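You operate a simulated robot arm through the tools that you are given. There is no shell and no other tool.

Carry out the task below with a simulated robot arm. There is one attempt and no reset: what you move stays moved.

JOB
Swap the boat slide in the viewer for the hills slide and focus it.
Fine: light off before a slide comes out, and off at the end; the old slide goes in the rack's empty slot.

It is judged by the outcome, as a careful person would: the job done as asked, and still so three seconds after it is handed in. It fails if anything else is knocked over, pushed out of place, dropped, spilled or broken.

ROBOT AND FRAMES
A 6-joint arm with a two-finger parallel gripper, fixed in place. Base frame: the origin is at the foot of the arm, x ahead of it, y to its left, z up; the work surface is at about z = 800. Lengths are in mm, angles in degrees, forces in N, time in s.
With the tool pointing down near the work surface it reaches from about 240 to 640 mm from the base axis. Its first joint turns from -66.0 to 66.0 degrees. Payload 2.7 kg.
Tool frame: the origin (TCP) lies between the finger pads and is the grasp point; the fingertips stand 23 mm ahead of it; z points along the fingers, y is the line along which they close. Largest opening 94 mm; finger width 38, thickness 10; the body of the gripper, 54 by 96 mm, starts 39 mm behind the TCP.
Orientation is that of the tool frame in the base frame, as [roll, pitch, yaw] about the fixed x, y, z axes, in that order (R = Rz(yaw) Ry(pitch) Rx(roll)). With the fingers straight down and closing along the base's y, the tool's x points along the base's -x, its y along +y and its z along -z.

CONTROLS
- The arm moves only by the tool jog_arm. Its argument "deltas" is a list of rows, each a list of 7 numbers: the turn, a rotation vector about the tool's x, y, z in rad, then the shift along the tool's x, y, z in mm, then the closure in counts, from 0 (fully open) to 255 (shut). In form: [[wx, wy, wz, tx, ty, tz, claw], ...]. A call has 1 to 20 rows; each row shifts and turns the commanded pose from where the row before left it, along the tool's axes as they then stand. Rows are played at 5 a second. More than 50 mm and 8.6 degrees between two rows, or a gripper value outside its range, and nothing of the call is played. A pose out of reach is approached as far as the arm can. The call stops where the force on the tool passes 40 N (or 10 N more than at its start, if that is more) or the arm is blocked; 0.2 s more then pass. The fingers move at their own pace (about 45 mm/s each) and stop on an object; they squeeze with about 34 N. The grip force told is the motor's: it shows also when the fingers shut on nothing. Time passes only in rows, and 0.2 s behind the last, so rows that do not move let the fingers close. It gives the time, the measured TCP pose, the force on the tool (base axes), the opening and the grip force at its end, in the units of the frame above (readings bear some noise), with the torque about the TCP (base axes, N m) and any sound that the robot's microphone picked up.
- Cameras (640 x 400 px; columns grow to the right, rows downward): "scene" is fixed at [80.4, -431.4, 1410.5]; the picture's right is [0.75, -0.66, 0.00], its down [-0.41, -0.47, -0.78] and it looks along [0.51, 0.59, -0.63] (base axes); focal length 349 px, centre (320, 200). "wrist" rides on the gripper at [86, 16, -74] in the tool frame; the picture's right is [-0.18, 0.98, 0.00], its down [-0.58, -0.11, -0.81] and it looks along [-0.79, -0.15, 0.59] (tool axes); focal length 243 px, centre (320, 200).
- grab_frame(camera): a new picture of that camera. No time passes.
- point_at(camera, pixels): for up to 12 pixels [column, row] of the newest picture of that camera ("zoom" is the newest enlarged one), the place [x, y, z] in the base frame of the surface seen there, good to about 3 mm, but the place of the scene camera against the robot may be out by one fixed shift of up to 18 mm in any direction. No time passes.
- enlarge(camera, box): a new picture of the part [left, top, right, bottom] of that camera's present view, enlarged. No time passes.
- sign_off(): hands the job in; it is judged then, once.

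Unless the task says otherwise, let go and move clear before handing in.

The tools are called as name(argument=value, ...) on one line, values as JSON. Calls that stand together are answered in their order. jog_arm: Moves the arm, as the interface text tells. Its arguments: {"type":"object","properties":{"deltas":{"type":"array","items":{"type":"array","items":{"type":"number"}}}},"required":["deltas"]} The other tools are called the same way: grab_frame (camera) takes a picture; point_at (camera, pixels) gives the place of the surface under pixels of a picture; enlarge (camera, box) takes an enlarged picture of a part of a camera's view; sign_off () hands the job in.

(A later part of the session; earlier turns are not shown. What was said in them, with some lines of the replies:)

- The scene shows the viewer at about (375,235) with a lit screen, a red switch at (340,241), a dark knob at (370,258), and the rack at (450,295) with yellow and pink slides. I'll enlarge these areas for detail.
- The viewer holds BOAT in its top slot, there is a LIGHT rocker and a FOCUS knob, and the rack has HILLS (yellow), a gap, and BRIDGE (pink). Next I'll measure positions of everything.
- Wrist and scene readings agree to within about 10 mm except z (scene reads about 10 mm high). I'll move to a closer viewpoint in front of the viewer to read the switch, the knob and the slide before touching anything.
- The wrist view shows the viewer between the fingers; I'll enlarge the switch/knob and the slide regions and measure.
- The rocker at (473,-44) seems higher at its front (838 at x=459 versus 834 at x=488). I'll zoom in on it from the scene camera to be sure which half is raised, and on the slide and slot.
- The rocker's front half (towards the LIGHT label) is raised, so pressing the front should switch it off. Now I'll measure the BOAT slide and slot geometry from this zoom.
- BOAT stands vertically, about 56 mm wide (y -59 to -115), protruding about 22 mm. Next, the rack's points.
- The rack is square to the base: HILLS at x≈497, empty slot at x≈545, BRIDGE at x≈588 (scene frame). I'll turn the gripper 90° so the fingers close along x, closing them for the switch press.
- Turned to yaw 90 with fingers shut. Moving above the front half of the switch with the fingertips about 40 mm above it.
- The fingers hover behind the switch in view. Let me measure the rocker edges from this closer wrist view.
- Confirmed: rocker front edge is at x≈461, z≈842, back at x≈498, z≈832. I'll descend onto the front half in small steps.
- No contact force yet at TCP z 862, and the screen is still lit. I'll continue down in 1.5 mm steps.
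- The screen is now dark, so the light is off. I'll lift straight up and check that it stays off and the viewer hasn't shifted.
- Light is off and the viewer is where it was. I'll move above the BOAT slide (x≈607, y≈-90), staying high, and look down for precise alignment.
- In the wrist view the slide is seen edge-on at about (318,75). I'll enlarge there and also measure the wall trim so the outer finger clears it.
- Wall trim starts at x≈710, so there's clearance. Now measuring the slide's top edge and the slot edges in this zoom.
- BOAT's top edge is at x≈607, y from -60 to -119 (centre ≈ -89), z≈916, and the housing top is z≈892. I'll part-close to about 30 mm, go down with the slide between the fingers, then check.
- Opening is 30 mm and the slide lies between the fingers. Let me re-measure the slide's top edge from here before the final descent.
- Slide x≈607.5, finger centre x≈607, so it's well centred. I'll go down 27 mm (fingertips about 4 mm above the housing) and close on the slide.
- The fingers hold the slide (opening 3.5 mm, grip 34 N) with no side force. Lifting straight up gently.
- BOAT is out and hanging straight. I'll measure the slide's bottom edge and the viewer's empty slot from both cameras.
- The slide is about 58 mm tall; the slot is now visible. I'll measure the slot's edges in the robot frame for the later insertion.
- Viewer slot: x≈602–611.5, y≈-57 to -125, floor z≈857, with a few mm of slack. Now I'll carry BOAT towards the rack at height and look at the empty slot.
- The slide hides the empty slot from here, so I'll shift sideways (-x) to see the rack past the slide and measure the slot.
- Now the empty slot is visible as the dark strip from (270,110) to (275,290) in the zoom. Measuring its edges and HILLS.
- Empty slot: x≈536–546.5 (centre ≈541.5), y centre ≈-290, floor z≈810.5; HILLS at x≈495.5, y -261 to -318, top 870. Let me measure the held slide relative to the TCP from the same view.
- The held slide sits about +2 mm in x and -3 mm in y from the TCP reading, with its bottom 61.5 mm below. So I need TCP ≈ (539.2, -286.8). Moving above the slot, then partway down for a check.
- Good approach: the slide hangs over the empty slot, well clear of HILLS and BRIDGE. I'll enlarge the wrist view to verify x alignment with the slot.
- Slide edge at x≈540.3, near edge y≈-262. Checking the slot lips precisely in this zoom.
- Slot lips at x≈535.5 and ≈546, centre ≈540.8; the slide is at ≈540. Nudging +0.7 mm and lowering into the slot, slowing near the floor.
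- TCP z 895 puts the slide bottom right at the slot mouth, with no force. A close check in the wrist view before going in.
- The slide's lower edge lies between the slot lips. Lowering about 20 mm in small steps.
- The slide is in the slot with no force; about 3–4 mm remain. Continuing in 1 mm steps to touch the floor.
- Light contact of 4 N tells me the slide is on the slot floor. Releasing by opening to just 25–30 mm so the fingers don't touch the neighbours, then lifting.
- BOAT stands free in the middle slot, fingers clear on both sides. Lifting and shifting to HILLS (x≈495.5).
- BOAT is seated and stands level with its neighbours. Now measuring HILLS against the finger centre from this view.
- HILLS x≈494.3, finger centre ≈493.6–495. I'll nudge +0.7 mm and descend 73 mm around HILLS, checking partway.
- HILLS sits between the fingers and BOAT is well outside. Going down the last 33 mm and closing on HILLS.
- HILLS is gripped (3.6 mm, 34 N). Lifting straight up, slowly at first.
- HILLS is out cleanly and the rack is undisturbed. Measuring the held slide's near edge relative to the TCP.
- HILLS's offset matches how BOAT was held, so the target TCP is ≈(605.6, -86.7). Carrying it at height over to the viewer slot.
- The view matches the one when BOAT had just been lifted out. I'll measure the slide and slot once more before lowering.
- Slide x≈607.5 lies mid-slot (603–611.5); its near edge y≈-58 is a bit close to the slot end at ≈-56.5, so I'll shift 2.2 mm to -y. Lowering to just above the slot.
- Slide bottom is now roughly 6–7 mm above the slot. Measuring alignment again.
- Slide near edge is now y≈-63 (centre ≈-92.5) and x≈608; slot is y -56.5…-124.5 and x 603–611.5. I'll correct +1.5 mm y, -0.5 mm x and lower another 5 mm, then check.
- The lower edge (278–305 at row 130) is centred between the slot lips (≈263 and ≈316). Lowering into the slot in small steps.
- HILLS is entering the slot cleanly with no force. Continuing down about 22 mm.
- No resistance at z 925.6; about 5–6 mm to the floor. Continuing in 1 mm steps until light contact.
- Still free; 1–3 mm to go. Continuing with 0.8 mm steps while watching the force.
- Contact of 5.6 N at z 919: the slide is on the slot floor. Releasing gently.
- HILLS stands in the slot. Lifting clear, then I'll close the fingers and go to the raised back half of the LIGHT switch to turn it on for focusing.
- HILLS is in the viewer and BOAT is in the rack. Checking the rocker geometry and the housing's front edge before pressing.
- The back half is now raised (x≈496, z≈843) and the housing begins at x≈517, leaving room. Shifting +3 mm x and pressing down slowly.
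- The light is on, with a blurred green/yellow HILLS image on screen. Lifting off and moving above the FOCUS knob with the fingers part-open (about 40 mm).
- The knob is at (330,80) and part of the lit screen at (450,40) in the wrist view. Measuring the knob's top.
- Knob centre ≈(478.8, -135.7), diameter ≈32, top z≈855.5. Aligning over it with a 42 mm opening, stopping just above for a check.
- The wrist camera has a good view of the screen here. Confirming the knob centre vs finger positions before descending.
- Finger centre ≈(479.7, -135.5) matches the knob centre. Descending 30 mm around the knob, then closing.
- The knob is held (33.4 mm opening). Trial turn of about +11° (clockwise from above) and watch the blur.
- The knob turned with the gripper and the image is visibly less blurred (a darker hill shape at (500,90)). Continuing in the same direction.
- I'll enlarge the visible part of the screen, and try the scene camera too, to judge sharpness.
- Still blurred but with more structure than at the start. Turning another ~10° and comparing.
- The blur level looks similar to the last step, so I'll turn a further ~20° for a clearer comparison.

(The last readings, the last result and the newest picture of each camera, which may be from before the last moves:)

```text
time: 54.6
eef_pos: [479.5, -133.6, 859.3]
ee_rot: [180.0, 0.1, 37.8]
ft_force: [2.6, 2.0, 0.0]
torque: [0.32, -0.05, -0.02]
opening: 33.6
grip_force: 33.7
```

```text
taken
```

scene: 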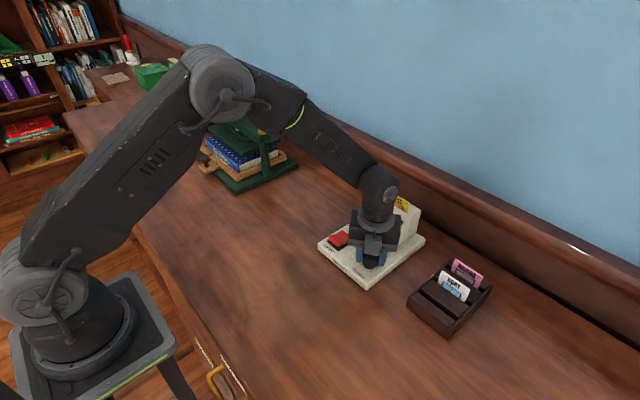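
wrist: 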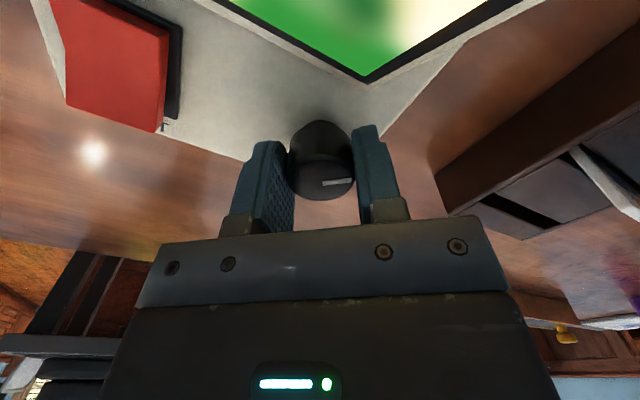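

Only the screen's corner is visible now. I'll release the knob, rise 30 mm and turn the gripper back to yaw 90, the same pose as my reference picture, to compare sharpness.

jog_arm(deltas=[[0, 0, 0, 0, 0, 0, 200], [0, 0, 0, 0, 0, 0, 141], [0, 0, 0, 0, 0, 0, 141], [0, 0, 0, 0, 0, -10, 141], [0, 0, 0, 0, 0, -20, 141], [0, 0, -0.13, 0, 0, 0, 141], [0, 0, -0.13, 0, 0, 0, 141], [0, 0, -0.13, 0, 0, 0, 141], [0, 0, -0.13, 0, 0, 0, 141], [0, 0, -0.13, 0, 0, 0, 141], [0, 0, -0.13, 0, 0, 0, 141], [0, 0, -0.13, 0, 0, 0, 141], [0, 0, 0, 0, 0, 0, 141]])

grab_frame(camera="wrist")

```text
time: 57.4
eef_pos: [479.9, -134.2, 888.3]
ee_rot: [-180.0, 0.0, 90.1]
ft_force: [-0.6, -0.6, -1.0]
torque: [-0.03, -0.01, 0.03]
opening: 41.9
grip_force: 0.0
```

```text
taken
```

wrist: 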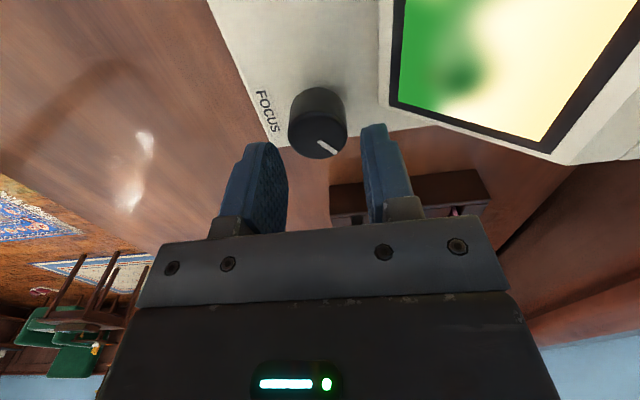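

Same pose as the reference picture, and the image is clearly sharper than before (the dark hill at (460,75) now shows); the pointer moved about 50° clockwise. Regripping and continuing the same way.

jog_arm(deltas=[[0, 0, 0, 0, 0, 10, 141], [0, 0, 0, 0, 0, 10, 141], [0, 0, 0, 0, 0, 10, 141], [0, 0, 0, 0, 0, 0, 200], [0, 0, 0, 0, 0, 0, 255], [0, 0, 0, 0, 0, 0, 255], [0, 0, 0.07, 0, 0, 0, 255], [0, 0, 0.07, 0, 0, 0, 255], [0, 0, 0.07, 0, 0, 0, 255], [0, 0, 0.07, 0, 0, 0, 255], [0, 0, 0.07, 0, 0, 0, 255], [0, 0, 0, 0, 0, 0, 255]])

grab_frame(camera="wrist")

enlarge(camera="wrist", box=[350, 0, 640, 140])

```text
time: 60.0
eef_pos: [478.6, -135.1, 856.7]
ee_rot: [-180.0, 0.0, 69.9]
ft_force: [-0.9, -0.1, 0.5]
torque: [-0.45, 0.68, -0.02]
opening: 33.4
grip_force: 34.3
```

```text
taken
```

wrist: 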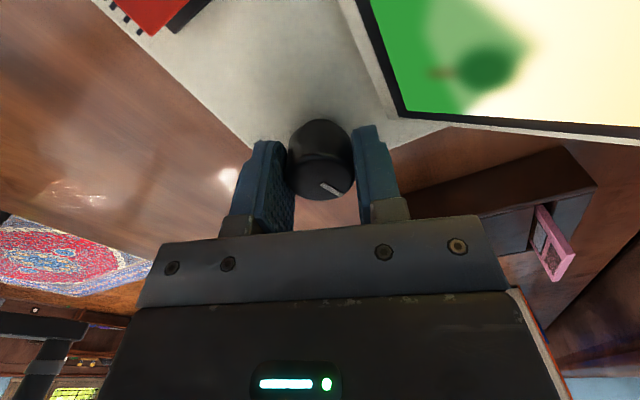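

```text
2.21 times, centred on (495, 70) of wrist
```

zoom: 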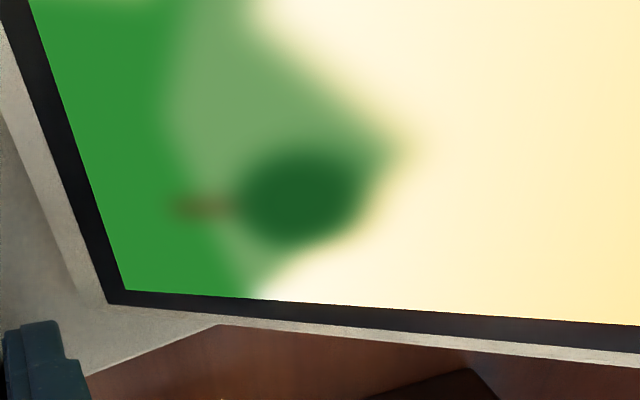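

Much sharper now: a tree and a hill shape are emerging. Continuing clockwise in smaller steps.

jog_arm(deltas=[[0, 0, 0.06, 0, 0, 0, 255], [0, 0, 0.06, 0, 0, 0, 255], [0, 0, 0.05, 0, 0, 0, 255], [0, 0, 0, 0, 0, 0, 255]])

grab_frame(camera="wrist")

enlarge(camera="wrist", box=[350, 0, 640, 140])

```text
time: 61.0
eef_pos: [479.1, -134.0, 857.3]
ee_rot: [180.0, 0.0, 60.2]
ft_force: [2.0, 1.0, 0.2]
torque: [-0.28, 0.67, -0.01]
opening: 33.5
grip_force: 34.2
```

```text
taken
```

wrist: 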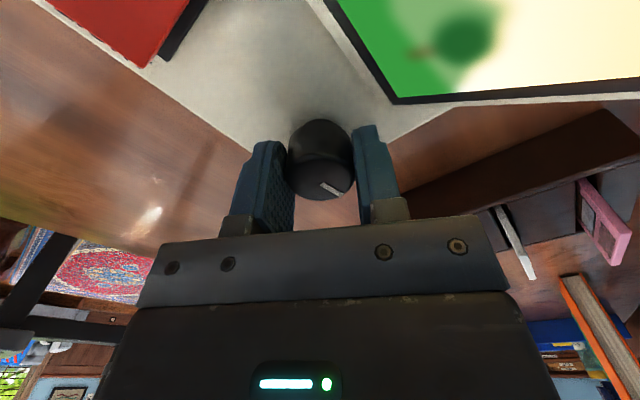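

```text
2.21 times, centred on (495, 70) of wrist
```

zoom: 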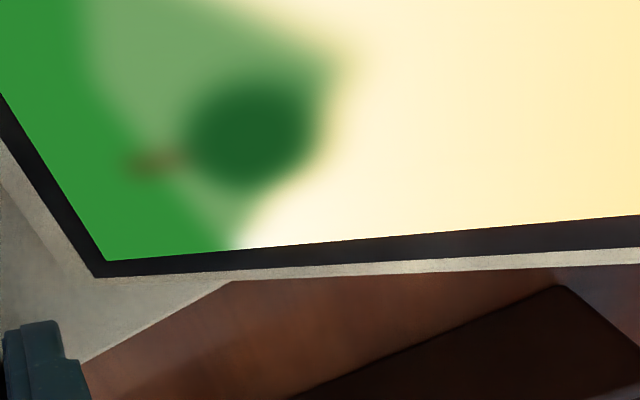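

Similar to the last step, still slightly soft. Another ~10° on.

jog_arm(deltas=[[0, 0, 0.06, 0, 0, 0, 255], [0, 0, 0.06, 0, 0, 0, 255], [0, 0, 0.05, 0, 0, 0, 255], [0, 0, 0, 0, 0, 0, 255]])

grab_frame(camera="wrist")

enlarge(camera="wrist", box=[300, 0, 590, 140])

```text
time: 62.0
eef_pos: [479.7, -134.9, 857.7]
ee_rot: [-179.9, 0.0, 50.3]
ft_force: [-0.8, -0.8, 0.8]
torque: [-0.28, 0.77, 0.0]
opening: 33.5
grip_force: 34.4
```

```text
taken
```

wrist: 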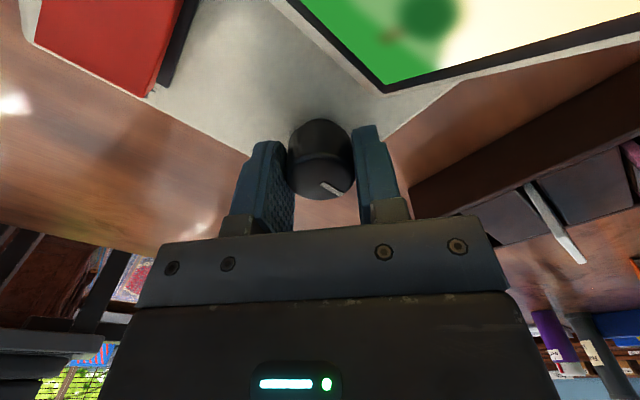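

```text
2.21 times, centred on (445, 70) of wrist
```

zoom: 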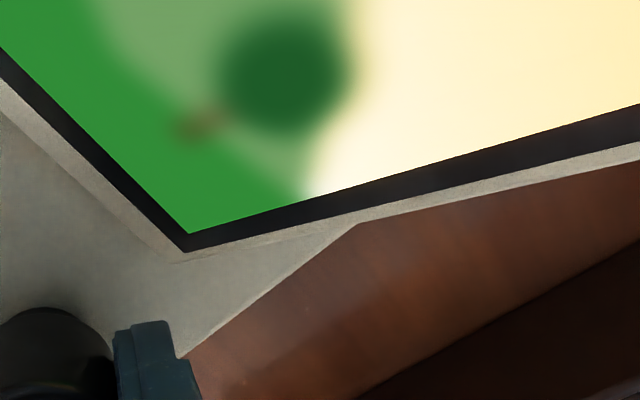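

Still slightly soft; I'll turn 8° more and check, then regrip if needed.

jog_arm(deltas=[[0, 0, 0.05, 0, 0, 0, 255], [0, 0, 0.05, 0, 0, 0, 255], [0, 0, 0.05, 0, 0, 0, 255], [0, 0, 0, 0, 0, 0, 255]])

grab_frame(camera="wrist")

enlarge(camera="wrist", box=[250, 0, 540, 140])

```text
time: 63.0
eef_pos: [479.4, -134.6, 858.2]
ee_rot: [-179.9, 0.1, 41.8]
ft_force: [-4.9, -3.8, -0.1]
torque: [0.31, -0.01, -0.07]
opening: 33.6
grip_force: 34.3
```

```text
taken
```

wrist: 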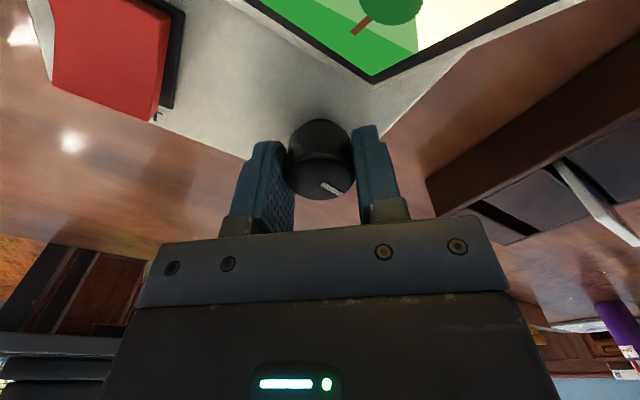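

```text
2.21 times, centred on (395, 70) of wrist
```

zoom: 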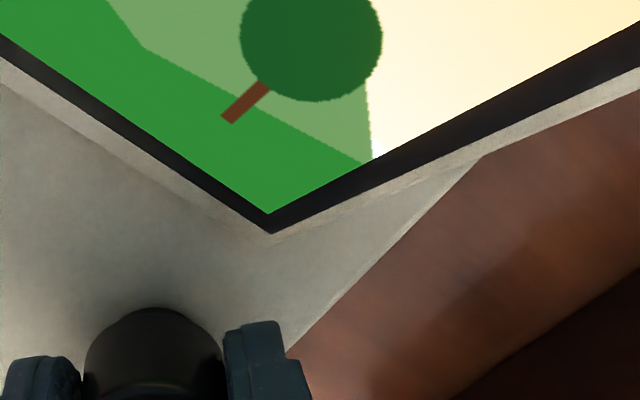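

Sharp now: crisp tree, trunk and hill edges. I may be just inside the sharp band, so I'll probe a few more degrees to find its extent and settle in the middle.

jog_arm(deltas=[[0, 0, 0.035, 0, 0, 0, 255], [0, 0, 0.035, 0, 0, 0, 255], [0, 0, 0, 0, 0, 0, 255]])

grab_frame(camera="wrist")

enlarge(camera="wrist", box=[250, 0, 540, 140])

```text
time: 63.8
eef_pos: [480.8, -134.5, 858.4]
ee_rot: [180.0, 0.0, 38.0]
ft_force: [-3.5, -2.8, 0.1]
torque: [0.41, -0.24, -0.01]
opening: 33.5
grip_force: 33.8
```

```text
taken
```

wrist: 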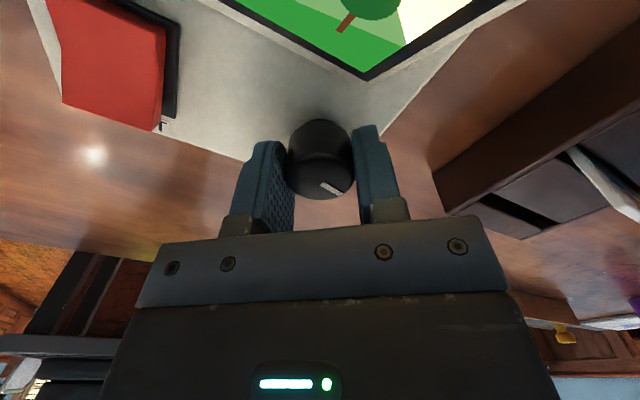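

```text
2.21 times, centred on (395, 70) of wrist
```

zoom: 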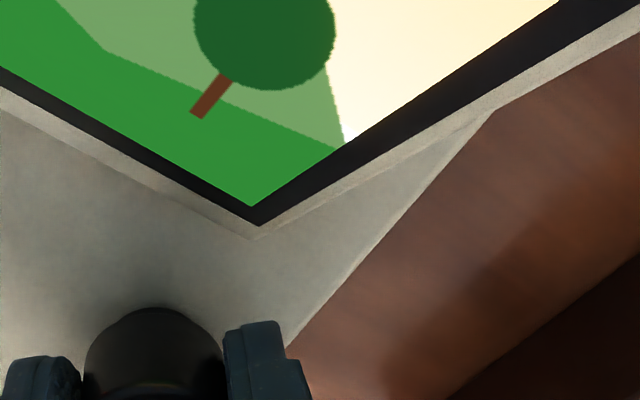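

Still crisp at yaw 38. Probing 4° more.

jog_arm(deltas=[[0, 0, 0.035, 0, 0, 0, 255], [0, 0, 0.035, 0, 0, 0, 255], [0, 0, 0, 0, 0, 0, 255]])

grab_frame(camera="wrist")

enlarge(camera="wrist", box=[220, 0, 510, 140])

```text
time: 64.6
eef_pos: [478.6, -133.1, 857.3]
ee_rot: [180.0, 0.0, 33.9]
ft_force: [-4.8, -3.9, -0.6]
torque: [0.49, -0.33, 0.03]
opening: 33.6
grip_force: 34.2
```

```text
taken
```

wrist: 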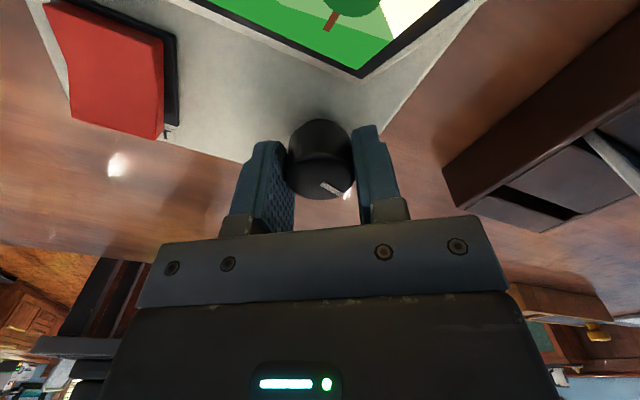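

```text
2.21 times, centred on (365, 70) of wrist
```

zoom: 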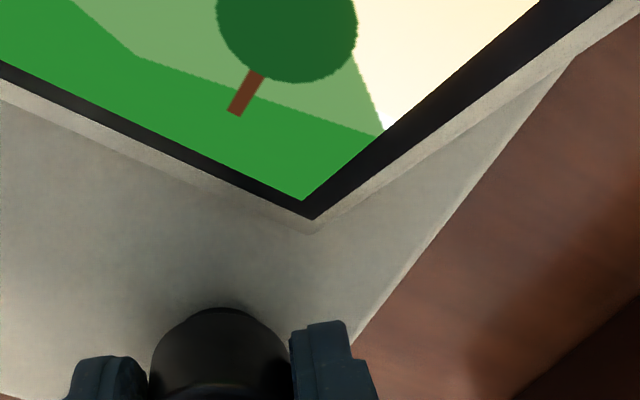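

Still crisp at yaw 34. Going on 4° at a time to find the far edge of the sharp band.

jog_arm(deltas=[[0, 0, 0.035, 0, 0, 0, 255], [0, 0, 0.035, 0, 0, 0, 255], [0, 0, 0, 0, 0, 0, 255]])

enlarge(camera="wrist", box=[200, 0, 490, 140])

```text
time: 65.4
eef_pos: [479.6, -133.2, 857.2]
ee_rot: [-179.9, -0.1, 29.7]
ft_force: [-7.8, -6.0, -0.9]
torque: [0.72, -0.54, 0.0]
opening: 33.7
grip_force: 34.6
```

```text
2.21 times, centred on (345, 70) of wrist
```

zoom: 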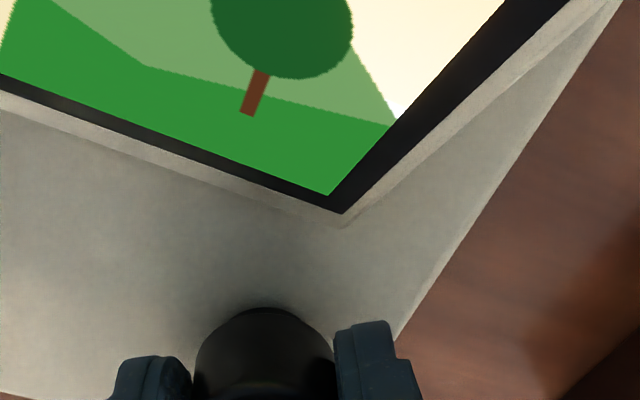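

Still crisp at yaw 29.7, with small side forces building. One more 4° probe.

jog_arm(deltas=[[0, 0, 0.035, 0, 0, 0, 255], [0, 0, 0.035, 0, 0, 0, 255], [0, 0, 0, 0, 0, 0, 255]])

enlarge(camera="wrist", box=[180, 0, 470, 140])

```text
time: 66.2
eef_pos: [480.0, -133.3, 858.8]
ee_rot: [-179.9, 0.2, 25.9]
ft_force: [-5.1, -5.2, 1.1]
torque: [0.44, -0.24, 0.01]
opening: 33.6
grip_force: 33.9
```

```text
2.21 times, centred on (325, 70) of wrist
```

zoom: 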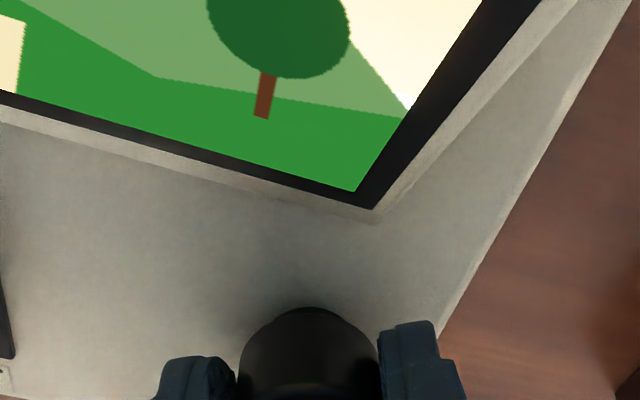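

Still crisp at yaw 26. Probing further to find where it starts to soften.

jog_arm(deltas=[[0, 0, 0.035, 0, 0, 0, 255], [0, 0, 0.035, 0, 0, 0, 255], [0, 0, 0, 0, 0, 0, 255]])

enlarge(camera="wrist", box=[160, 0, 450, 140])

```text
time: 67.0
eef_pos: [480.6, -134.6, 857.1]
ee_rot: [179.9, 0.1, 21.9]
ft_force: [-5.1, -4.7, -0.2]
torque: [0.23, 0.03, -0.01]
opening: 33.8
grip_force: 34.2
```

```text
2.21 times, centred on (305, 70) of wrist
```

zoom: 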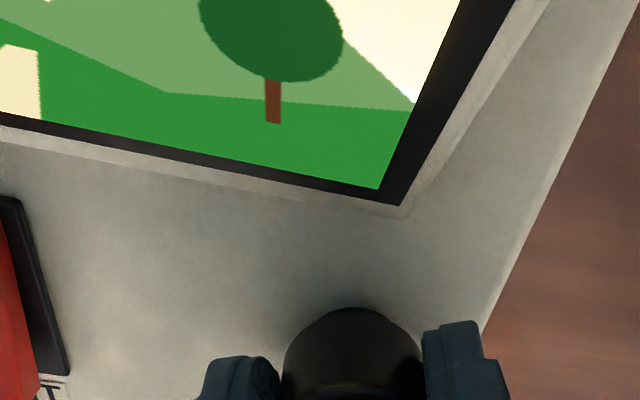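

Still crisp at yaw 22. Two more probes of 4°.

jog_arm(deltas=[[0, 0, 0.035, 0, 0, 0, 255], [0, 0, 0.035, 0, 0, 0, 255], [0, 0, 0, 0, 0, 0, 255]])

enlarge(camera="wrist", box=[140, 0, 430, 140])

```text
time: 67.8
eef_pos: [479.4, -132.9, 858.6]
ee_rot: [-180.0, 0.0, 17.8]
ft_force: [1.4, 0.8, 0.2]
torque: [0.07, 0.48, 0.0]
opening: 33.9
grip_force: 34.0
```

```text
2.21 times, centred on (285, 70) of wrist
```

zoom: 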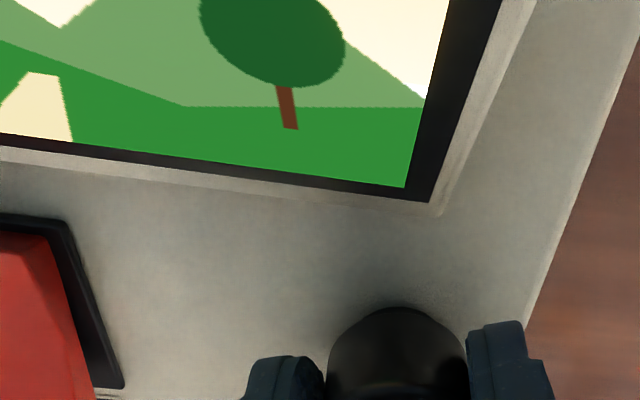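

Sharp at yaw 17.8 too. Continuing the probe.

jog_arm(deltas=[[0, 0, 0.035, 0, 0, 0, 255], [0, 0, 0.035, 0, 0, 0, 255], [0, 0, 0, 0, 0, 0, 255]])

enlarge(camera="wrist", box=[140, 0, 430, 140])

```text
time: 68.6
eef_pos: [479.3, -134.3, 858.5]
ee_rot: [180.0, 0.1, 13.7]
ft_force: [1.5, 0.9, 0.5]
torque: [0.21, 0.07, 0.03]
opening: 33.6
grip_force: 34.0
```

```text
2.21 times, centred on (285, 70) of wrist
```

zoom: 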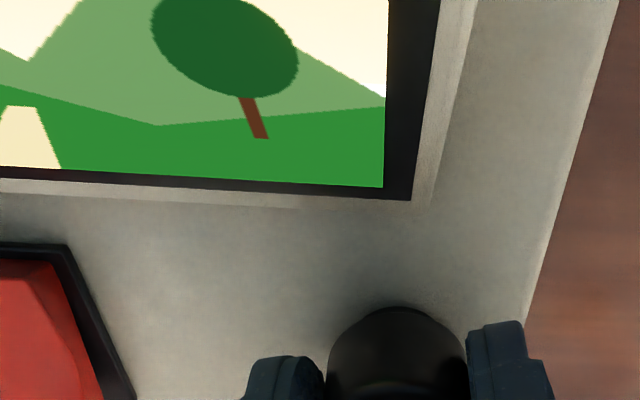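

Sharp at 13.7 too. Continuing with slightly larger steps to find where it softens.

jog_arm(deltas=[[0, 0, 0.05, 0, 0, 0, 255], [0, 0, 0.055, 0, 0, 0, 255], [0, 0, 0, 0, 0, 0, 255]])

grab_frame(camera="wrist")

enlarge(camera="wrist", box=[100, 0, 390, 140])

```text
time: 69.4
eef_pos: [480.3, -134.5, 858.0]
ee_rot: [-179.9, 0.0, 7.7]
ft_force: [-3.1, -2.4, -0.8]
torque: [0.39, -0.2, 0.02]
opening: 33.4
grip_force: 33.8
```

```text
taken
```

wrist: 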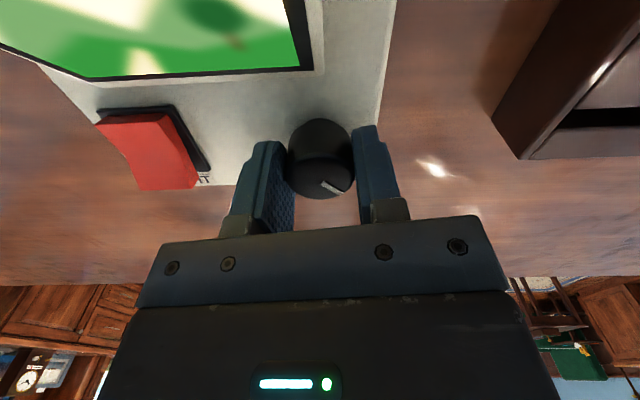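

```text
2.21 times, centred on (245, 70) of wrist
```

zoom: 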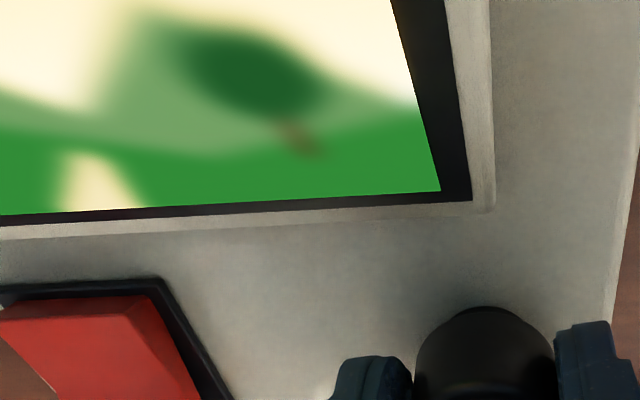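

It softens at yaw 7.7, so the sharp band runs from about yaw 46 down to about 11; the middle is ≈28.5. Turning back about 20.8° to sit there.

jog_arm(deltas=[[0, 0, -0.06, 0, 0, 0, 255], [0, 0, -0.06, 0, 0, 0, 255], [0, 0, -0.06, 0, 0, 0, 255], [0, 0, -0.06, 0, 0, 0, 255], [0, 0, -0.06, 0, 0, 0, 255], [0, 0, -0.063, 0, 0, 0, 255], [0, 0, 0, 0, 0, 0, 255]])

grab_frame(camera="wrist")

enlarge(camera="wrist", box=[200, 0, 490, 140])

```text
time: 71.0
eef_pos: [480.1, -133.9, 858.2]
ee_rot: [180.0, -0.1, 28.7]
ft_force: [3.9, 3.6, -0.7]
torque: [0.77, -0.66, 0.01]
opening: 33.8
grip_force: 34.2
```

```text
taken
```

wrist: 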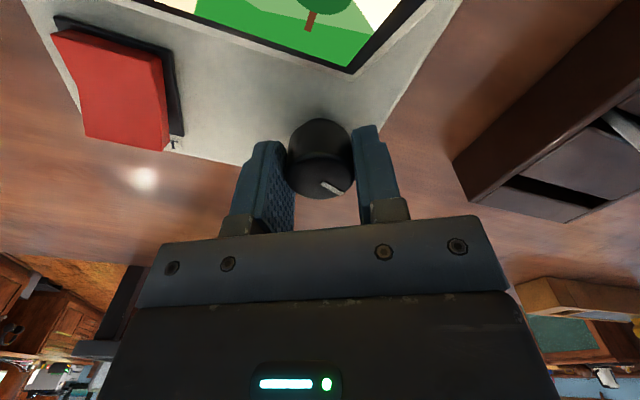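

```text
2.21 times, centred on (345, 70) of wrist
```

zoom: 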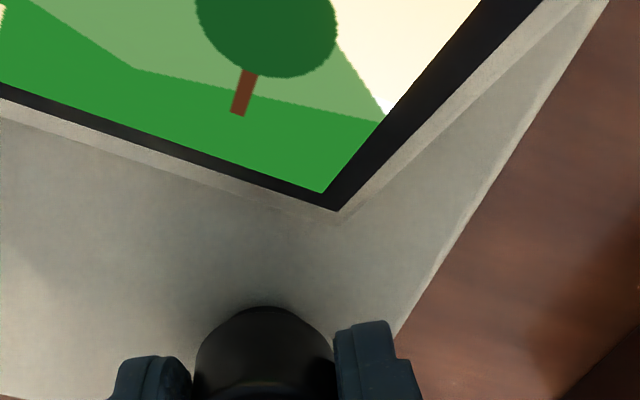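

Crisp at the middle of the band. Releasing the knob gently, rising straight up, and turning the gripper back to yaw 90.

jog_arm(deltas=[[0, 0, 0, 0, 0, 0, 220], [0, 0, 0, 0, 0, 0, 180], [0, 0, 0, 0, 0, 0, 141], [0, 0, 0, 0, 0, 0, 141], [0, 0, 0, 0, 0, -10, 141], [0, 0, 0, 0, 0, -30, 141], [0, 0, 0, 0, 0, -30, 141], [0, 0, -0.134, 0, 0, 0, 141], [0, 0, -0.134, 0, 0, 0, 141], [0, 0, -0.134, 0, 0, 0, 141], [0, 0, -0.134, 0, 0, 0, 141], [0, 0, -0.134, 0, 0, 0, 255], [0, 0, -0.134, 0, 0, 0, 255], [0, 0, -0.134, 0, 0, 0, 255], [0, 0, -0.134, 0, 0, 0, 255], [0, 0, 0, 0, 0, 0, 255]])

grab_frame(camera="wrist")

```text
time: 74.4
eef_pos: [479.3, -135.1, 928.0]
ee_rot: [-180.0, 0.1, 90.1]
ft_force: [-0.1, 0.6, 0.1]
torque: [-0.03, 0.0, 0.0]
opening: 0.0
grip_force: 33.8
```

```text
taken
```

wrist: 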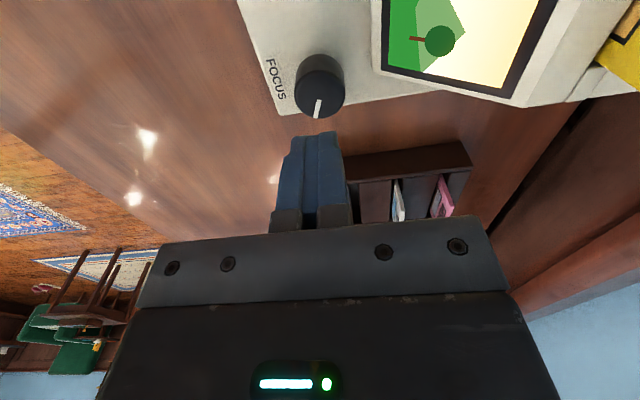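

The picture stays sharp after release, with the pointer now toward -y. Moving above the raised front half of the LIGHT switch, fingers shut.

jog_arm(deltas=[[0, 0, 0, 31.5, -6.5, 0, 255], [0, 0, 0, 31.5, -6.5, 0, 255], [0, 0, 0, 31, -6, 0, 255], [0, 0, 0, 0, 0, 15, 255], [0, 0, 0, 0, 0, 15, 255], [0, 0, 0, 0, 0, 0, 255]])

grab_frame(camera="wrist")

enlarge(camera="scene", box=[310, 180, 440, 290])

```text
time: 75.8
eef_pos: [459.9, -40.0, 895.9]
ee_rot: [-179.9, 0.0, 90.1]
ft_force: [0.1, -0.5, 0.2]
torque: [0.03, 0.0, 0.01]
opening: 0.3
grip_force: 33.9
```

```text
taken
```

wrist: 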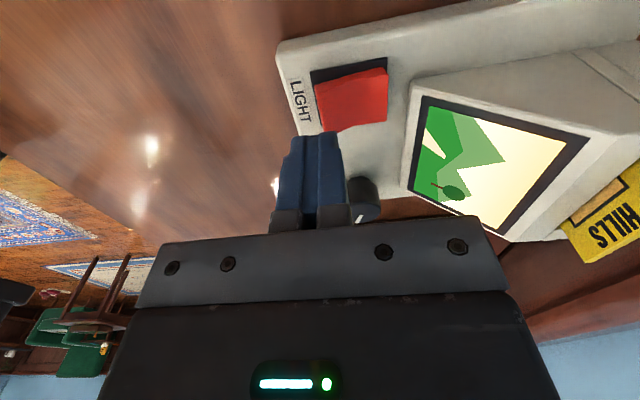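

```text
3.64 times, centred on (375, 235) of scene
```

zoom: 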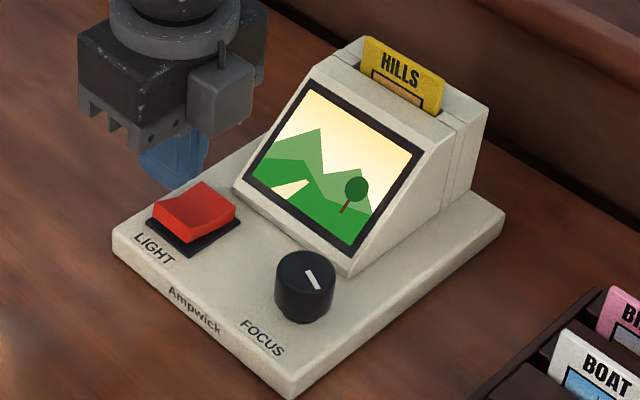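

The full screen shows an upright, sharp hills picture. Now pressing the raised front half of the switch to turn the light off.

jog_arm(deltas=[[0, 0, 0, 0, 0.7, 14, 255], [0, 0, 0, 0, 0, 12, 255], [0, 0, 0, 0, 0, 3, 255], [0, 0, 0, 0, 0, 2, 255], [0, 0, 0, 0, 0, 1.5, 255], [0, 0, 0, 0, 0, 1.5, 255], [0, 0, 0, 0, 0, 1.5, 255], [0, 0, 0, 0, 0, 1.5, 255]])

grab_frame(camera="wrist")

```text
time: 77.6
eef_pos: [461.8, -40.0, 861.5]
ee_rot: [180.0, 0.1, 89.9]
ft_force: [0.5, 0.1, -0.2]
torque: [-0.01, 0.0, 0.02]
opening: 0.2
grip_force: 34.1
```

```text
taken
```

wrist: 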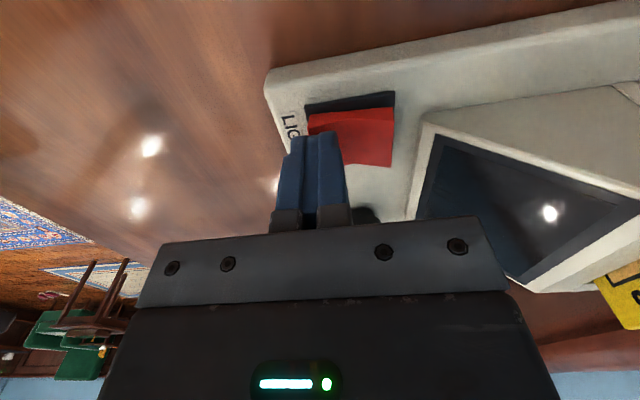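

The screen is dark, so the light is off. Lifting straight up and backing away to a clear spot, then a full check.

jog_arm(deltas=[[0, 0, 0, 0, 0, -10, 255], [0, 0, 0, 0, 0, -40, 255], [0, 0, 0, 0, 0, -45, 255], [0, 0, 0, 0, 0, -45, 255], [0, 0, 0, 20, -35, -20, 255], [0, 0, 0, 20, -35, -20, 255], [0, 0, 0, 20, -30, -20, 255], [0, 0, 0, 0, 0, 0, 255], [0, 0, 0, 0, 0, 0, 255]])

grab_frame(camera="scene")

enlarge(camera="scene", box=[310, 180, 440, 290])

enlarge(camera="scene", box=[400, 245, 500, 345])

```text
time: 79.6
eef_pos: [359.6, 17.0, 1062.5]
ee_rot: [-180.0, 0.0, 90.0]
ft_force: [0.2, -0.1, -0.3]
torque: [0.02, 0.01, 0.01]
opening: 0.0
grip_force: 33.9
```

```text
taken
```

scene: 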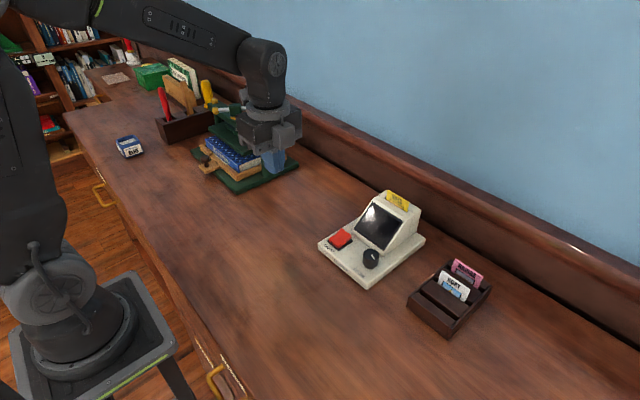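

```text
3.64 times, centred on (375, 235) of scene
```

zoom: 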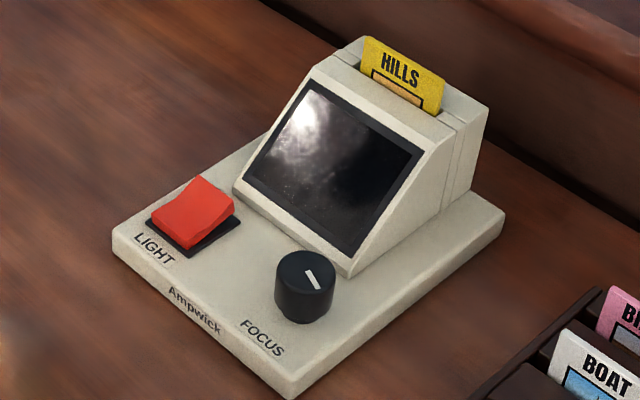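

```text
4.00 times, centred on (450, 295) of scene
```

zoom: 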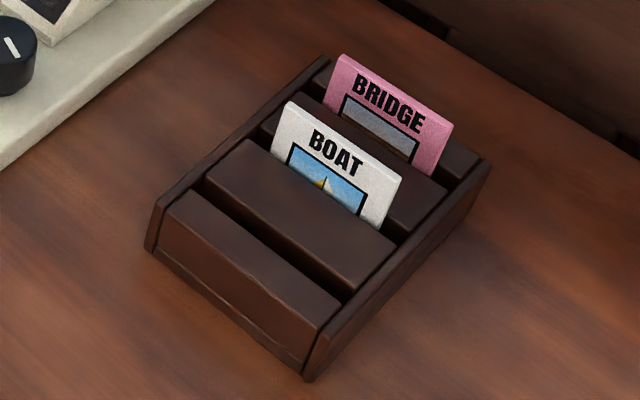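

The final pictures show HILLS seated in the viewer and the screen dark, with the rocker's front half down. The focus knob is where I left it, BOAT is in the rack's middle slot, and BRIDGE and everything else are undisturbed. The arm is clear, so I'm handing in.

sign_off()

```text
The job is handed in.
```

The hills slide is now in the viewer and in focus. The boat slide is in the rack's middle slot, which was the empty one.

- **Light:** I switched it off before taking the boat slide out. I turned it on only to focus, then off again, and the screen was dark in the last pictures.
- **Focus:** I turned the knob clockwise until the picture was sharp, then set it in the middle of the sharp range. The whole picture was upright and crisp just before I switched the light off.
- **Everything else:** The viewer, the rack and the bridge slide look undisturbed in the final pictures. The arm was clear of everything when I handed in.
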